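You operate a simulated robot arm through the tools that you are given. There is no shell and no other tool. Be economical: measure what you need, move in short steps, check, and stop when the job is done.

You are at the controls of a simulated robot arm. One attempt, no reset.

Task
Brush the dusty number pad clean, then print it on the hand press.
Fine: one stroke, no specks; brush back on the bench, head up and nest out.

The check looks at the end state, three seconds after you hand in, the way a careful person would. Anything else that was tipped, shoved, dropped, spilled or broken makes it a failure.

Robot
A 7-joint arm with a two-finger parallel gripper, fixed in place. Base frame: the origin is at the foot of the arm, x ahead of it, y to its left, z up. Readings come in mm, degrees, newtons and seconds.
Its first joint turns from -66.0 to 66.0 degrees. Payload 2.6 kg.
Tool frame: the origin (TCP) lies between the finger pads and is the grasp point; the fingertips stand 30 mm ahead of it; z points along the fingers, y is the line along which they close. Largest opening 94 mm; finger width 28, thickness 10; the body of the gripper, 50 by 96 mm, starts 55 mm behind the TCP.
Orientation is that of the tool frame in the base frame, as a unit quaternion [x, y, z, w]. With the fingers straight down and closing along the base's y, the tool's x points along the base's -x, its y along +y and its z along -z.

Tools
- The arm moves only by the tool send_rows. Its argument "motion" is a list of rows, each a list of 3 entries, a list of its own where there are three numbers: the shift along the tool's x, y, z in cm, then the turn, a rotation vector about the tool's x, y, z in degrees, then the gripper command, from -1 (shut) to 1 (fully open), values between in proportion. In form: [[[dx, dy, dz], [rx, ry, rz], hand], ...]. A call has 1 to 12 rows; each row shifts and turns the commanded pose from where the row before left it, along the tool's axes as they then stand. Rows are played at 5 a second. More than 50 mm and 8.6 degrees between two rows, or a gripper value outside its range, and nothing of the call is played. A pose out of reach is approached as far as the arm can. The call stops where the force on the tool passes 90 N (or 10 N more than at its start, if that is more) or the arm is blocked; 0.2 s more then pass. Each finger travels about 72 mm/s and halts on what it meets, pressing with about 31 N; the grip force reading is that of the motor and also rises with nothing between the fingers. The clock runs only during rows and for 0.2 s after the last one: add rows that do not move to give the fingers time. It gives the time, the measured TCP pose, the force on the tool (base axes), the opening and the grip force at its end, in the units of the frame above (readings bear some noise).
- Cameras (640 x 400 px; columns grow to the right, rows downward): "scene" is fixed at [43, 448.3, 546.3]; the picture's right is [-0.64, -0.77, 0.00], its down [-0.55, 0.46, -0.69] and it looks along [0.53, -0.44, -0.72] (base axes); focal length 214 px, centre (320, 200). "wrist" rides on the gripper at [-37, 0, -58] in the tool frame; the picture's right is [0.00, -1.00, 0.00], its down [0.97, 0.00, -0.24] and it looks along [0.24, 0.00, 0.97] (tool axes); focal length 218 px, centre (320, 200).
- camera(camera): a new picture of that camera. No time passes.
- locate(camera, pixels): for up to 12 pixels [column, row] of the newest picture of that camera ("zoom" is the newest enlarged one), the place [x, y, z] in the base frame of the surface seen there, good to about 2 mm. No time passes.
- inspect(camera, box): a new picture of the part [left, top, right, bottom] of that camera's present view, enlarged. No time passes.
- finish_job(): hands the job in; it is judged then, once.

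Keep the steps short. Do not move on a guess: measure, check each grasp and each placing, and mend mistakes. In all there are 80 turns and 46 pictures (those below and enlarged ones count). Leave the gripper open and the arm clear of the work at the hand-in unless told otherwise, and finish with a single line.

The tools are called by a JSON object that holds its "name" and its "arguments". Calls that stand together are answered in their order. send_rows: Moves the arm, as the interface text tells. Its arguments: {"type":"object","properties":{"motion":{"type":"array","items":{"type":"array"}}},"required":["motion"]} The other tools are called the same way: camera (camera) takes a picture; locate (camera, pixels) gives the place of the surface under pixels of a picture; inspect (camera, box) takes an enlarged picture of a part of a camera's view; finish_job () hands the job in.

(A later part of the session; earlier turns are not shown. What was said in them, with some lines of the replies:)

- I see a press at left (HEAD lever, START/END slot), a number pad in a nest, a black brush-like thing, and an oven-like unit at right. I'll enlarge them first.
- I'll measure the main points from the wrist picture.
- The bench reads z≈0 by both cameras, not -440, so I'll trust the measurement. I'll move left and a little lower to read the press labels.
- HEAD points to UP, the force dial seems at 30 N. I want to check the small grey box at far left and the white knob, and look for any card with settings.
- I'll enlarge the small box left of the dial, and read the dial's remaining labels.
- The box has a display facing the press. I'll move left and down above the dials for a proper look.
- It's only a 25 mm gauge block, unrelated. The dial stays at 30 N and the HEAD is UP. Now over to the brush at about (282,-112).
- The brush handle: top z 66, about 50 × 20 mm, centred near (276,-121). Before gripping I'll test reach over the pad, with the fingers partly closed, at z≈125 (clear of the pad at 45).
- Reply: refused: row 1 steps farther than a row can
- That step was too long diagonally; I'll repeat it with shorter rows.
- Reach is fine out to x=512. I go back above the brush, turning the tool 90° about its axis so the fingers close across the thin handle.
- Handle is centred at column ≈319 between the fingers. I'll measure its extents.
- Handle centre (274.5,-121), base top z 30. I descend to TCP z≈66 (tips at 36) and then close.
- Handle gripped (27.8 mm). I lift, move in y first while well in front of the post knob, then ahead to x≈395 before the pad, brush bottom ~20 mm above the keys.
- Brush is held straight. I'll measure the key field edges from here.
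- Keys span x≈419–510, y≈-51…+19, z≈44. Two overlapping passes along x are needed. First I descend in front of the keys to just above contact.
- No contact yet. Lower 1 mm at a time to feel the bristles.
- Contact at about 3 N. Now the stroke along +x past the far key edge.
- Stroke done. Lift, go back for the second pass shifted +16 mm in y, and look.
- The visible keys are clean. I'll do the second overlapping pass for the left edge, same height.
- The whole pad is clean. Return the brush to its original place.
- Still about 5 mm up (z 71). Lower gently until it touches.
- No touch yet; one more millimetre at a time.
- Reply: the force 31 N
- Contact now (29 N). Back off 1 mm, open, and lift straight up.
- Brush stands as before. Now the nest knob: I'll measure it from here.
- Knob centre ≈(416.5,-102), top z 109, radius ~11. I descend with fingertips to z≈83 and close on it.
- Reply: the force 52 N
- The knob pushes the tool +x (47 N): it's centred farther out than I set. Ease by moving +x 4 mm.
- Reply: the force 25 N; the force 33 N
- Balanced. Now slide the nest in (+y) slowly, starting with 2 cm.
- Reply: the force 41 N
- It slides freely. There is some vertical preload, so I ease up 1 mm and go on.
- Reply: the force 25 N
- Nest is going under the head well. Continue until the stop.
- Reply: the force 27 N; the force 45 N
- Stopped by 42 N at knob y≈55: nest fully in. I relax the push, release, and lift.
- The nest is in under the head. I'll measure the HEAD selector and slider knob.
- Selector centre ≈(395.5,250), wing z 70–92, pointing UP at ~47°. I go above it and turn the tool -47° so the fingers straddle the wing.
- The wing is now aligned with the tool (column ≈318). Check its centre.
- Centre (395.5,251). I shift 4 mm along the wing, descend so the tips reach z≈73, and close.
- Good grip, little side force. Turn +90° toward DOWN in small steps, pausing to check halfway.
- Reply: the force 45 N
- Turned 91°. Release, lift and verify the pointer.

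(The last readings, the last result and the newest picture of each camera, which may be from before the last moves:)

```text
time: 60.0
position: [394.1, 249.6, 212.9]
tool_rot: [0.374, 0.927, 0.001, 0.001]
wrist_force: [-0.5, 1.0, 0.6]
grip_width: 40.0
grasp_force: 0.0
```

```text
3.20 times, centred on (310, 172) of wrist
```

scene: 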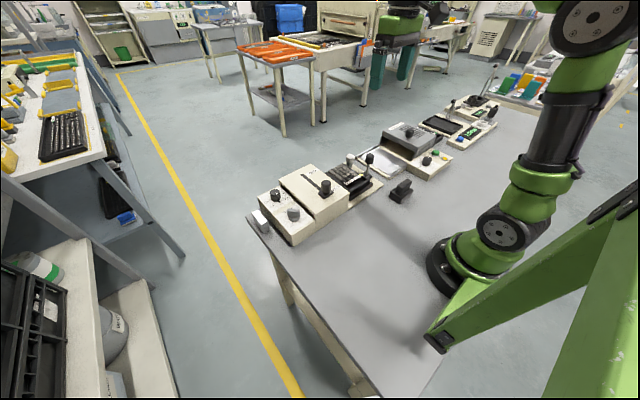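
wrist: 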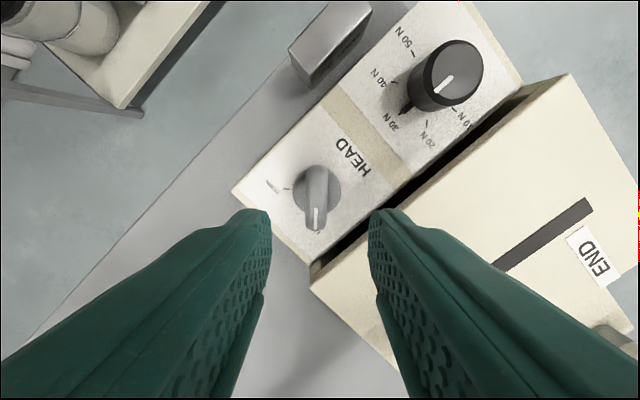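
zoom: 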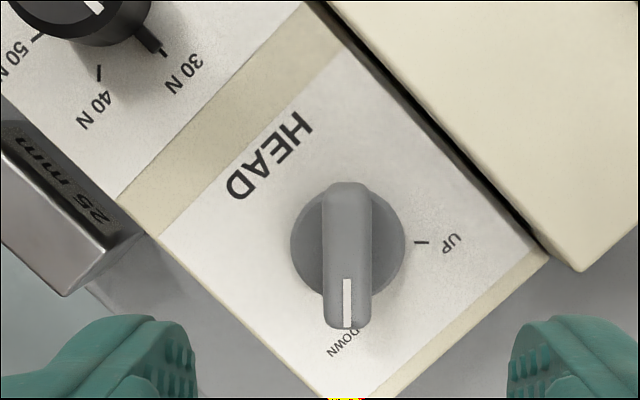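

HEAD is at DOWN. Now to the slider: turn the tool further to close along x, and move over it.

{"name": "send_rows", "arguments": {"motion": [[[0, 0, 0], [0, 0, 8.5], 0.2], [[0, 0, 0], [0, 0, 8.5], 0.2], [[0, 0, 0], [0, 0, 8.5], 0.2], [[0, 0, 0], [0, 0, 8.5], 0.2], [[0, 0, 0], [0, 0, 8.5], 0.2], [[0, 0, 0], [0, 0, 3.5], 0.2], [[-4, 0, 0], [0, 0, 0], 0.2], [[-4, 0, 0], [0, 0, 0], 0.2], [[-3.8, 0, 0], [0, 0, 0], 0.2], [[0, 0, 0], [0, 0, 0], 0.2]]}}

{"name": "camera", "arguments": {"camera": "wrist"}}

```text
time: 62.2
position: [396.8, 135.2, 213.4]
tool_rot: [0.707, 0.707, -0.001, 0.0]
wrist_force: [0.0, -0.5, -0.2]
grip_width: 56.2
grasp_force: 0.0
```

```text
11 pictures are left
```

wrist: 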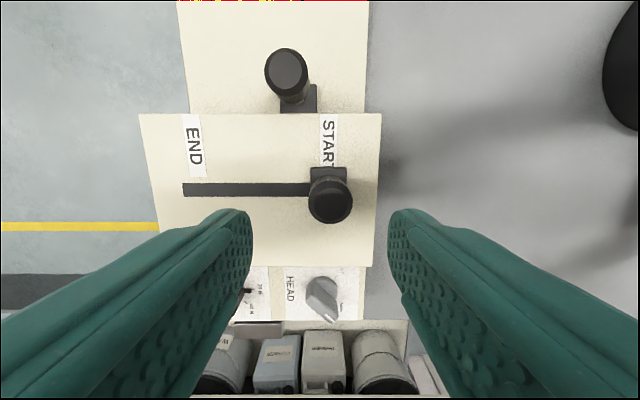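

{"name": "locate", "arguments": {"camera": "wrist", "pixels": [[330, 202], [314, 202], [347, 202], [330, 186], [330, 218], [328, 172], [312, 174], [346, 174], [185, 189], [300, 190], [289, 68], [305, 189]]}}

```text
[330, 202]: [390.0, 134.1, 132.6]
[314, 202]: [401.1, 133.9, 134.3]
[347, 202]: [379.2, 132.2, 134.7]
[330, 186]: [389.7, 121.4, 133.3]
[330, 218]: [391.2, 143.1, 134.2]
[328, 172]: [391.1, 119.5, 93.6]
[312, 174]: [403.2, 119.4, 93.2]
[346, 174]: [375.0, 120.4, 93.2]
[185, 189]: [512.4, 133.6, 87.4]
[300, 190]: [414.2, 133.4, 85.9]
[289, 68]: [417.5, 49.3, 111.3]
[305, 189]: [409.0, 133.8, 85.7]
```

Slider knob centre ≈(390.5,132.5), top z 134, plate z 93. Descend with tips to z≈104 and close.

{"name": "send_rows", "arguments": {"motion": [[[-0.2, -0.5, 0], [0, 0, 0], 0.2], [[0, 0, 4], [0, 0, 0], 0.2], [[0, 0, 2.5], [0, 0, 0], 0.2], [[0, 0, 1.5], [0, 0, 0], 0.2], [[0, 0, 0], [0, 0, 0], 0.2], [[0, 0, 0], [0, 0, 0], -0.35], [[0, 0, 0], [0, 0, 0], -0.35], [[0, 0, 0], [0, 0, 0], -0.35]]}}

```text
time: 64.0
position: [390.2, 130.5, 132.5]
tool_rot: [0.707, 0.707, 0.0, -0.001]
wrist_force: [-0.3, 0.7, -0.7]
grip_width: 31.1
grasp_force: 0.6
```

{"name": "send_rows", "arguments": {"motion": [[[0, 0, 0], [0, 0, 0], -1], [[0, 0, 0], [0, 0, 0], -1], [[0, 0, 0], [0, 0, 0], -1]]}}

```text
time: 64.8
position: [390.1, 132.4, 133.8]
tool_rot: [0.707, 0.707, 0.001, -0.001]
wrist_force: [-0.6, 7.1, -2.6]
grip_width: 29.8
grasp_force: 44.8
```

Well centred. One continuous stroke toward END (+x).

{"name": "send_rows", "arguments": {"motion": [[[0, 0.9, 0], [0, 0, 0], -1], [[0, 0.9, 0], [0, 0, 0], -1], [[0, 0.9, 0], [0, 0, 0], -1], [[0, 0.9, 0], [0, 0, 0], -1], [[0, 0.9, 0], [0, 0, 0], -1], [[0, 0.9, 0], [0, 0, 0], -1], [[0, 0.9, 0], [0, 0, 0], -1], [[0, 0.9, 0], [0, 0, 0], -1], [[0, 0.9, 0], [0, 0, 0], -1], [[0, 0.9, 0], [0, 0, 0], -1], [[0, 0.9, 0], [0, 0, 0], -1], [[0, 0.6, 0], [0, 0, 0], -1]]}}

```text
time: 67.4
position: [494.5, 132.1, 133.1]
tool_rot: [0.707, 0.707, 0.002, 0.001]
wrist_force: [0.0, 1.3, 22.7]
grip_width: 30.0
grasp_force: 45.6
```

No stop felt yet; continue in small steps to the end.

{"name": "send_rows", "arguments": {"motion": [[[0, 0.4, -0.05], [0, 0, 0], -1], [[0, 0.4, 0], [0, 0, 0], -1], [[0, 0.4, 0], [0, 0, 0], -1], [[0, 0.3, 0], [0, 0, 0], -1], [[0, 0, 0], [0, 0, 0], -1]]}}

```text
time: 68.4
position: [501.6, 132.7, 131.7]
tool_rot: [0.712, 0.702, -0.01, -0.015]
wrist_force: [-16.7, -5.0, 8.2]
grip_width: 30.2
grasp_force: 44.7
stopped in row 4: the force on the tool passed its limit (the readings are from after the stop); the commanded pose is now the measured one
```

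End stop reached at x≈502. Release and lift.

{"name": "send_rows", "arguments": {"motion": [[[0, 0, 0], [0, 0, 0], 0.0], [[0, 0, 0], [0, 0, 0], 0.2], [[0, 0, 0], [0, 0, 0], 0.2], [[0, 0, -3], [0, 0, 0], 0.2], [[0, 0, -4], [0, 0, 0], 0.2], [[0, 0, -2], [0, 0, 0], 0.2], [[0, 0, 0], [0, 0, 0], 0.2]]}}

{"name": "inspect", "arguments": {"camera": "scene", "box": [240, 130, 400, 250]}}

```text
time: 70.0
position: [505.9, 132.0, 223.6]
tool_rot: [0.712, 0.702, -0.009, -0.013]
wrist_force: [-0.7, 0.0, -0.5]
grip_width: 56.5
grasp_force: 0.1
```

```text
3.33 times, centred on (320, 190) of scene
```

zoom: 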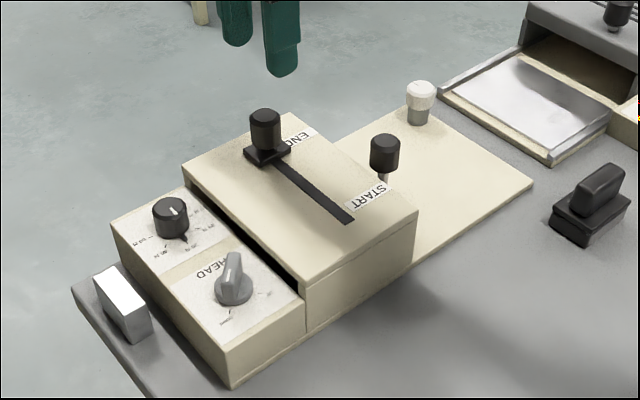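

Slider is at END. Now straighten the tool and go back to the HEAD selector at its DOWN angle.

{"name": "send_rows", "arguments": {"motion": [[[0, 0, 0], [0.4, 1.8, -0.8], 0.2], [[3, -2.8, 0], [0, 0, 0], 0.2], [[3, -2.8, 0], [0, 0, 0], 0.2], [[3, -2.8, 0], [0, 0, 0], 0.2], [[2.9, -2.8, 0], [0, 0, 0], 0.2], [[0, 0, 0], [0, 0, -8.5], -0.15], [[0, 0, 0], [0, 0, -8.5], -0.15], [[0, 0, 0], [0, 0, -8.5], -0.15], [[0, 0, 0], [0, 0, -8.5], -0.15], [[0, 0, 0], [0, 0, -8.5], -0.15], [[0, 0, 0], [0, 0, -3.5], -0.15], [[0, 0, 0], [0, 0, 0], -0.15]]}}

{"name": "send_rows", "arguments": {"motion": [[[0, 0, 3], [0, 0, 0], -0.15], [[0, 0, 3], [0, 0, 0], -0.15], [[0, 0, 0], [0, 0, 0], -0.15]]}}

{"name": "camera", "arguments": {"camera": "wrist"}}

{"name": "locate", "arguments": {"camera": "wrist", "pixels": [[320, 190], [320, 200], [320, 175], [320, 215]]}}

```text
time: 72.6
position: [391.9, 252.5, 230.2]
tool_rot: [0.374, 0.927, 0.01, -0.025]
wrist_force: [0.4, -0.5, -0.4]
grip_width: 40.0
grasp_force: 0.1
```

```text
time: 73.4
position: [393.4, 254.1, 171.6]
tool_rot: [0.374, 0.927, 0.01, -0.024]
wrist_force: [0.0, 0.4, 0.1]
grip_width: 39.9
grasp_force: 0.1
```

```text
9 pictures are left
```

wrist: 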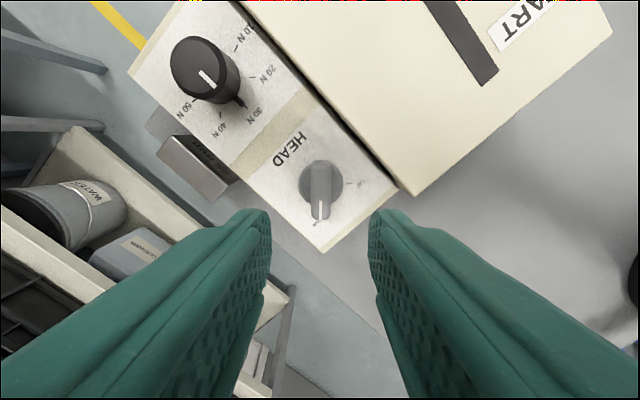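

```text
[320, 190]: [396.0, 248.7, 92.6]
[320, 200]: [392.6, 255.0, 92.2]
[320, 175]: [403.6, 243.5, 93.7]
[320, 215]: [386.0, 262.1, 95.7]
```

The tool tilt correction had the wrong sign (3° now). Fix it with -3° about tool y and re-read.

{"name": "send_rows", "arguments": {"motion": [[[0, 0, 0], [0, -3, 0], -0.15], [[0, 0, 0], [0, 0, 0], -0.15], [[0, 0, 0], [0, 0, 0], -0.15]]}}

```text
time: 74.2
position: [392.6, 254.2, 171.5]
tool_rot: [0.375, 0.927, 0.001, -0.001]
wrist_force: [0.6, 0.0, -0.5]
grip_width: 40.0
grasp_force: 0.1
```

Straight again. Shift to (394.3,251), descend to z≈102.5, and grip.

{"name": "send_rows", "arguments": {"motion": [[[-0.33, -0.12, 0], [0, 0, 0], -0.15], [[0, 0, 3.5], [0, 0, 0], -0.15], [[0, 0, 2.4], [0, 0, 0], -0.15], [[0, 0, 1], [0, 0, 0], -0.15], [[0, 0, 0], [0, 0, 0], -0.15], [[0, 0, 0], [0, 0, 0], -1], [[0, 0, 0], [0, 0, 0], -1], [[0, 0, 0], [0, 0, 0], -1], [[0, 0, 0], [0, 0, 0], -1]]}}

```text
time: 76.2
position: [395.9, 251.4, 100.4]
tool_rot: [0.374, 0.927, 0.002, 0.002]
wrist_force: [22.3, 17.9, -12.4]
grip_width: 12.9
grasp_force: 44.6
```

Gripped. Turn back -90° to UP.

{"name": "send_rows", "arguments": {"motion": [[[0, 0.1, 0], [0, 0, -8], -1], [[0, 0, 0], [0, 0, -8], -1], [[0, 0, 0], [0, 0, -8], -1], [[0, 0, 0], [0, 0, -8], -1], [[0, 0, 0], [0, 0, -8], -1], [[0, 0, 0], [0, 0, -8], -1], [[0, 0, 0], [0, 0, -8], -1], [[0, 0, 0], [0, 0, -8], -1], [[0, 0, 0], [0, 0, -8], -1], [[0, 0, 0], [0, 0, -8], -1], [[0, 0, 0], [0, 0, -8], -1], [[0, 0, 0], [0, 0, -3], -1]]}}

{"name": "send_rows", "arguments": {"motion": [[[0, 0, 0], [0, 0, 0], -1], [[0, 0, 0], [0, 0, 0], -0.15], [[0, 0, 0], [0, 0, 0], -0.15], [[0, 0, 0], [0, 0, 0], -0.15], [[0, 0, -3], [0, 0, 0], -0.15], [[0, 0, -4], [0, 0, 0], -0.15], [[0, 0, -4.5], [0, 0, 0], -0.15], [[0, 0, 0], [0, 0, 0], -0.15]]}}

{"name": "inspect", "arguments": {"camera": "wrist", "box": [210, 110, 410, 235]}}

```text
time: 78.8
position: [395.1, 251.7, 100.2]
tool_rot: [-0.399, 0.917, -0.001, 0.005]
wrist_force: [32.2, 11.8, -19.2]
grip_width: 13.4
grasp_force: 44.9
```

```text
time: 80.6
position: [392.9, 250.4, 217.8]
tool_rot: [-0.399, 0.917, -0.001, 0.0]
wrist_force: [-0.5, -0.2, 0.5]
grip_width: 39.9
grasp_force: 0.1
```

```text
3.20 times, centred on (310, 172) of wrist
```

zoom: 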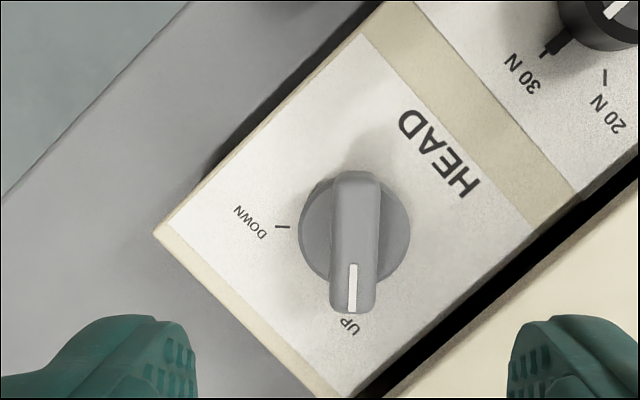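

HEAD is UP. Now turn to close along x and move over the nest knob at (420,55).

{"name": "send_rows", "arguments": {"motion": [[[0, 0, 0], [0, 0, 8.5], 0.2], [[0, 0, 0], [0, 0, 8.5], 0.2], [[0, 0, 0], [0, 0, 8.5], 0.2], [[0, 0, 0], [0, 0, 8.5], 0.2], [[0, 0, 0], [0, 0, 8.5], 0.2], [[0, 0, 0], [0, 0, 8.5], 0.2], [[0, 0, 0], [0, 0, 8.5], 0.2], [[0, 0, 0], [0, 0, 8.5], 0.2], [[0, 0, 0], [0, 0, 8.5], 0.2], [[0, 0, 0], [0, 0, 8.5], 0.2], [[0, 0, 0], [0, 0, 8.5], 0.2], [[0, 0, 0], [0, 0, 8.5], 0.2]]}}

{"name": "send_rows", "arguments": {"motion": [[[0, 0, 0], [0, 0, 8.5], 0.2], [[0, 0, 0], [0, 0, 8.5], 0.2], [[0, 0, 0], [0, 0, 8.5], 0.2], [[0, 0, 0], [0, 0, 8.5], 0.2], [[0, 0, 0], [0, 0, 1], 0.2], [[-4.5, 0.6, 0], [0, 0, 0], 0.2], [[-4.5, 0.6, 0], [0, 0, 0], 0.2], [[-4.5, 0.6, 0], [0, 0, 0], 0.2], [[-4.5, 0.6, 0], [0, 0, 0], 0.2], [[-1.5, 0.2, 0], [0, 0, 0], 0.2], [[0, 0, 0], [0, 0, 0], 0.2]]}}

{"name": "camera", "arguments": {"camera": "wrist"}}

```text
time: 83.2
position: [392.4, 251.5, 215.2]
tool_rot: [0.462, 0.887, 0.0, 0.0]
wrist_force: [0.1, -0.6, 0.8]
grip_width: 56.3
grasp_force: 0.0
```

```text
time: 85.6
position: [417.8, 52.4, 217.6]
tool_rot: [0.707, 0.707, 0.0, 0.0]
wrist_force: [0.3, 0.3, -0.2]
grip_width: 56.4
grasp_force: 0.2
```

```text
7 pictures are left
```

wrist: 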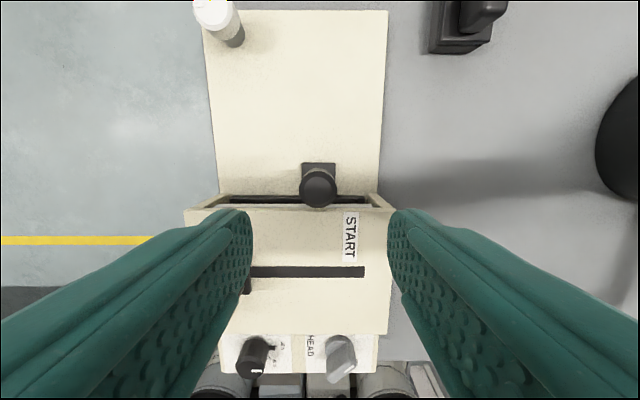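

Knob is centred. Descend to z≈116 and close.

{"name": "send_rows", "arguments": {"motion": [[[0.1, 0.2, 0], [0, 0, 0], 0.2], [[0, 0, 4.5], [0, 0, 0], 0.2], [[0, 0, 3.6], [0, 0, 0], 0.2], [[0, 0, 2], [0, 0, 0], 0.2], [[0, 0, 0], [0, 0, 0], 0.2], [[0, 0, 0], [0, 0, 0], -1], [[0, 0, 0], [0, 0, 0], -1], [[0, 0, 0], [0, 0, 0], -1], [[0, 0, 0], [0, 0, 0], -1]]}}

```text
time: 87.6
position: [420.8, 55.5, 113.7]
tool_rot: [0.709, 0.705, -0.003, -0.003]
wrist_force: [-44.2, -7.5, 31.7]
grip_width: 29.4
grasp_force: 45.0
```

Ease 3 mm in -x and 1 mm up, then pull the nest out (-y).

{"name": "send_rows", "arguments": {"motion": [[[0, -0.2, -0.1], [0, 0, 0], -1], [[0, -0.1, 0], [0, 0, 0], -1], [[-0.5, 0, 0], [0, 0, 0], -1], [[-0.5, 0, 0], [0, 0, 0], -1], [[-1, 0, 0], [0, 0, 0], -1], [[-1, 0, 0], [0, 0, 0], -1], [[-1, 0, 0], [0, 0, 0], -1], [[-1, 0, 0], [0, 0, 0], -1], [[0, 0, 0], [0, 0, 0], -1]]}}

```text
time: 89.6
position: [420.0, 6.1, 115.0]
tool_rot: [0.705, 0.709, 0.003, 0.004]
wrist_force: [48.4, 1.3, -41.5]
grip_width: 29.4
grasp_force: 44.8
```

{"name": "send_rows", "arguments": {"motion": [[[-0.5, 0.2, 0.1], [0, 0, 0], -1], [[-1, 0, 0], [0, 0, 0], -1], [[-1, 0, 0], [0, 0, 0], -1], [[-1, 0, 0], [0, 0, 0], -1], [[-1, 0, 0], [0, 0, 0], -1], [[-1, 0, 0], [0, 0, 0], -1], [[-1, 0, 0], [0, 0, 0], -1], [[-1, 0, 0], [0, 0, 0], -1], [[-1, 0, 0], [0, 0, 0], -1], [[-1, 0, 0], [0, 0, 0], -1], [[-0.5, 0, 0], [0, 0, 0], -1], [[0, 0, 0], [0, 0, 0], -1]]}}

```text
time: 92.2
position: [420.4, -92.7, 114.8]
tool_rot: [0.707, 0.707, 0.0, 0.0]
wrist_force: [10.6, -0.3, 7.7]
grip_width: 29.4
grasp_force: 45.2
```

Nearly out; a few more small steps to the out stop.

{"name": "send_rows", "arguments": {"motion": [[[-0.4, 0, 0], [0, 0, 0], -1], [[-0.4, 0, 0], [0, 0, 0], -1], [[-0.3, 0, 0], [0, 0, 0], -1], [[-0.3, 0, 0], [0, 0, 0], -1], [[0, 0, 0], [0, 0, 0], -1]]}}

```text
time: 93.4
position: [420.8, -96.8, 114.6]
tool_rot: [0.705, 0.709, 0.008, -0.009]
wrist_force: [-14.7, 49.1, 33.0]
grip_width: 29.5
grasp_force: 45.0
```

At the out stop (49 N). Relax, release, lift, and check.

{"name": "send_rows", "arguments": {"motion": [[[0.5, 0, 0], [0, 0, 0], -1], [[0, 0, 0], [0, 0, 0], -1], [[0, 0, 0], [0, 0, 0], 0.2], [[0, 0, 0], [0, 0, 0], 0.2], [[0, 0, 0], [0, 0, 0], 0.2], [[0, 0, -3], [0, 0, 0], 0.2], [[0, 0, -4.5], [0, 0, 0], 0.2], [[0, 0, -4.5], [0, 0, 0], 0.2], [[0, -4, -2], [0, 0, 0], 0.6], [[0, -4, -2], [0, 0, 0], 1], [[0, 0, 0], [0, 0, 0], 1]]}}

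{"name": "inspect", "arguments": {"camera": "scene", "box": [240, 130, 420, 250]}}

{"name": "camera", "arguments": {"camera": "wrist"}}

```text
time: 95.8
position: [342.2, -102.7, 278.4]
tool_rot: [0.707, 0.707, 0.0, -0.001]
wrist_force: [-0.3, 0.2, -0.1]
grip_width: 94.1
grasp_force: 0.0
```

```text
3.33 times, centred on (330, 190) of scene
```

zoom: 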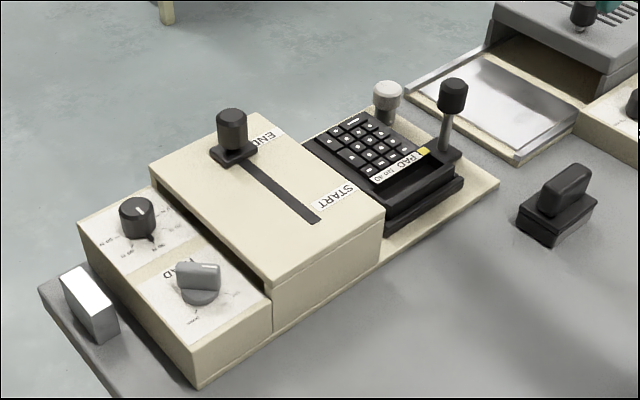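

```text
5 pictures are left
```

wrist: 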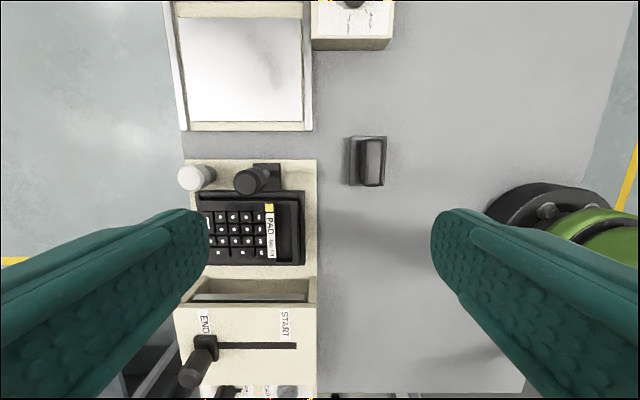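

The pad is printed with legends. I'll take one close look at the print quality.

{"name": "inspect", "arguments": {"camera": "wrist", "box": [195, 190, 285, 265]}}

{"name": "inspect", "arguments": {"camera": "scene", "box": [320, 155, 370, 190]}}

```text
5.33 times, centred on (240, 228) of wrist
```

zoom: 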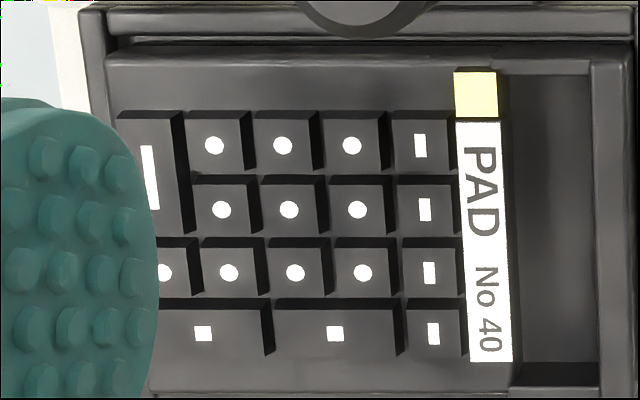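

```text
11.43 times, centred on (345, 172) of scene
```

zoom: 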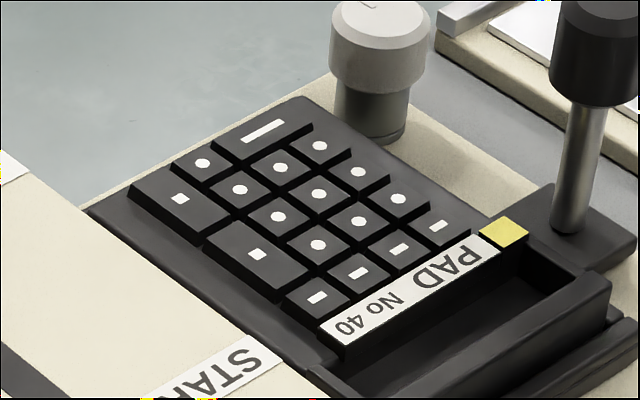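

The print is crisp with no specks. The brush is on the bench, the head is up, the nest is out, and the open gripper is clear at z 278. Handing in.

{"name": "finish_job", "arguments": {}}

```text
The job is handed in.
```

The pad is brushed clean and printed in one stroke with no specks visible; the brush is back on the bench, the head is up and the nest is out.
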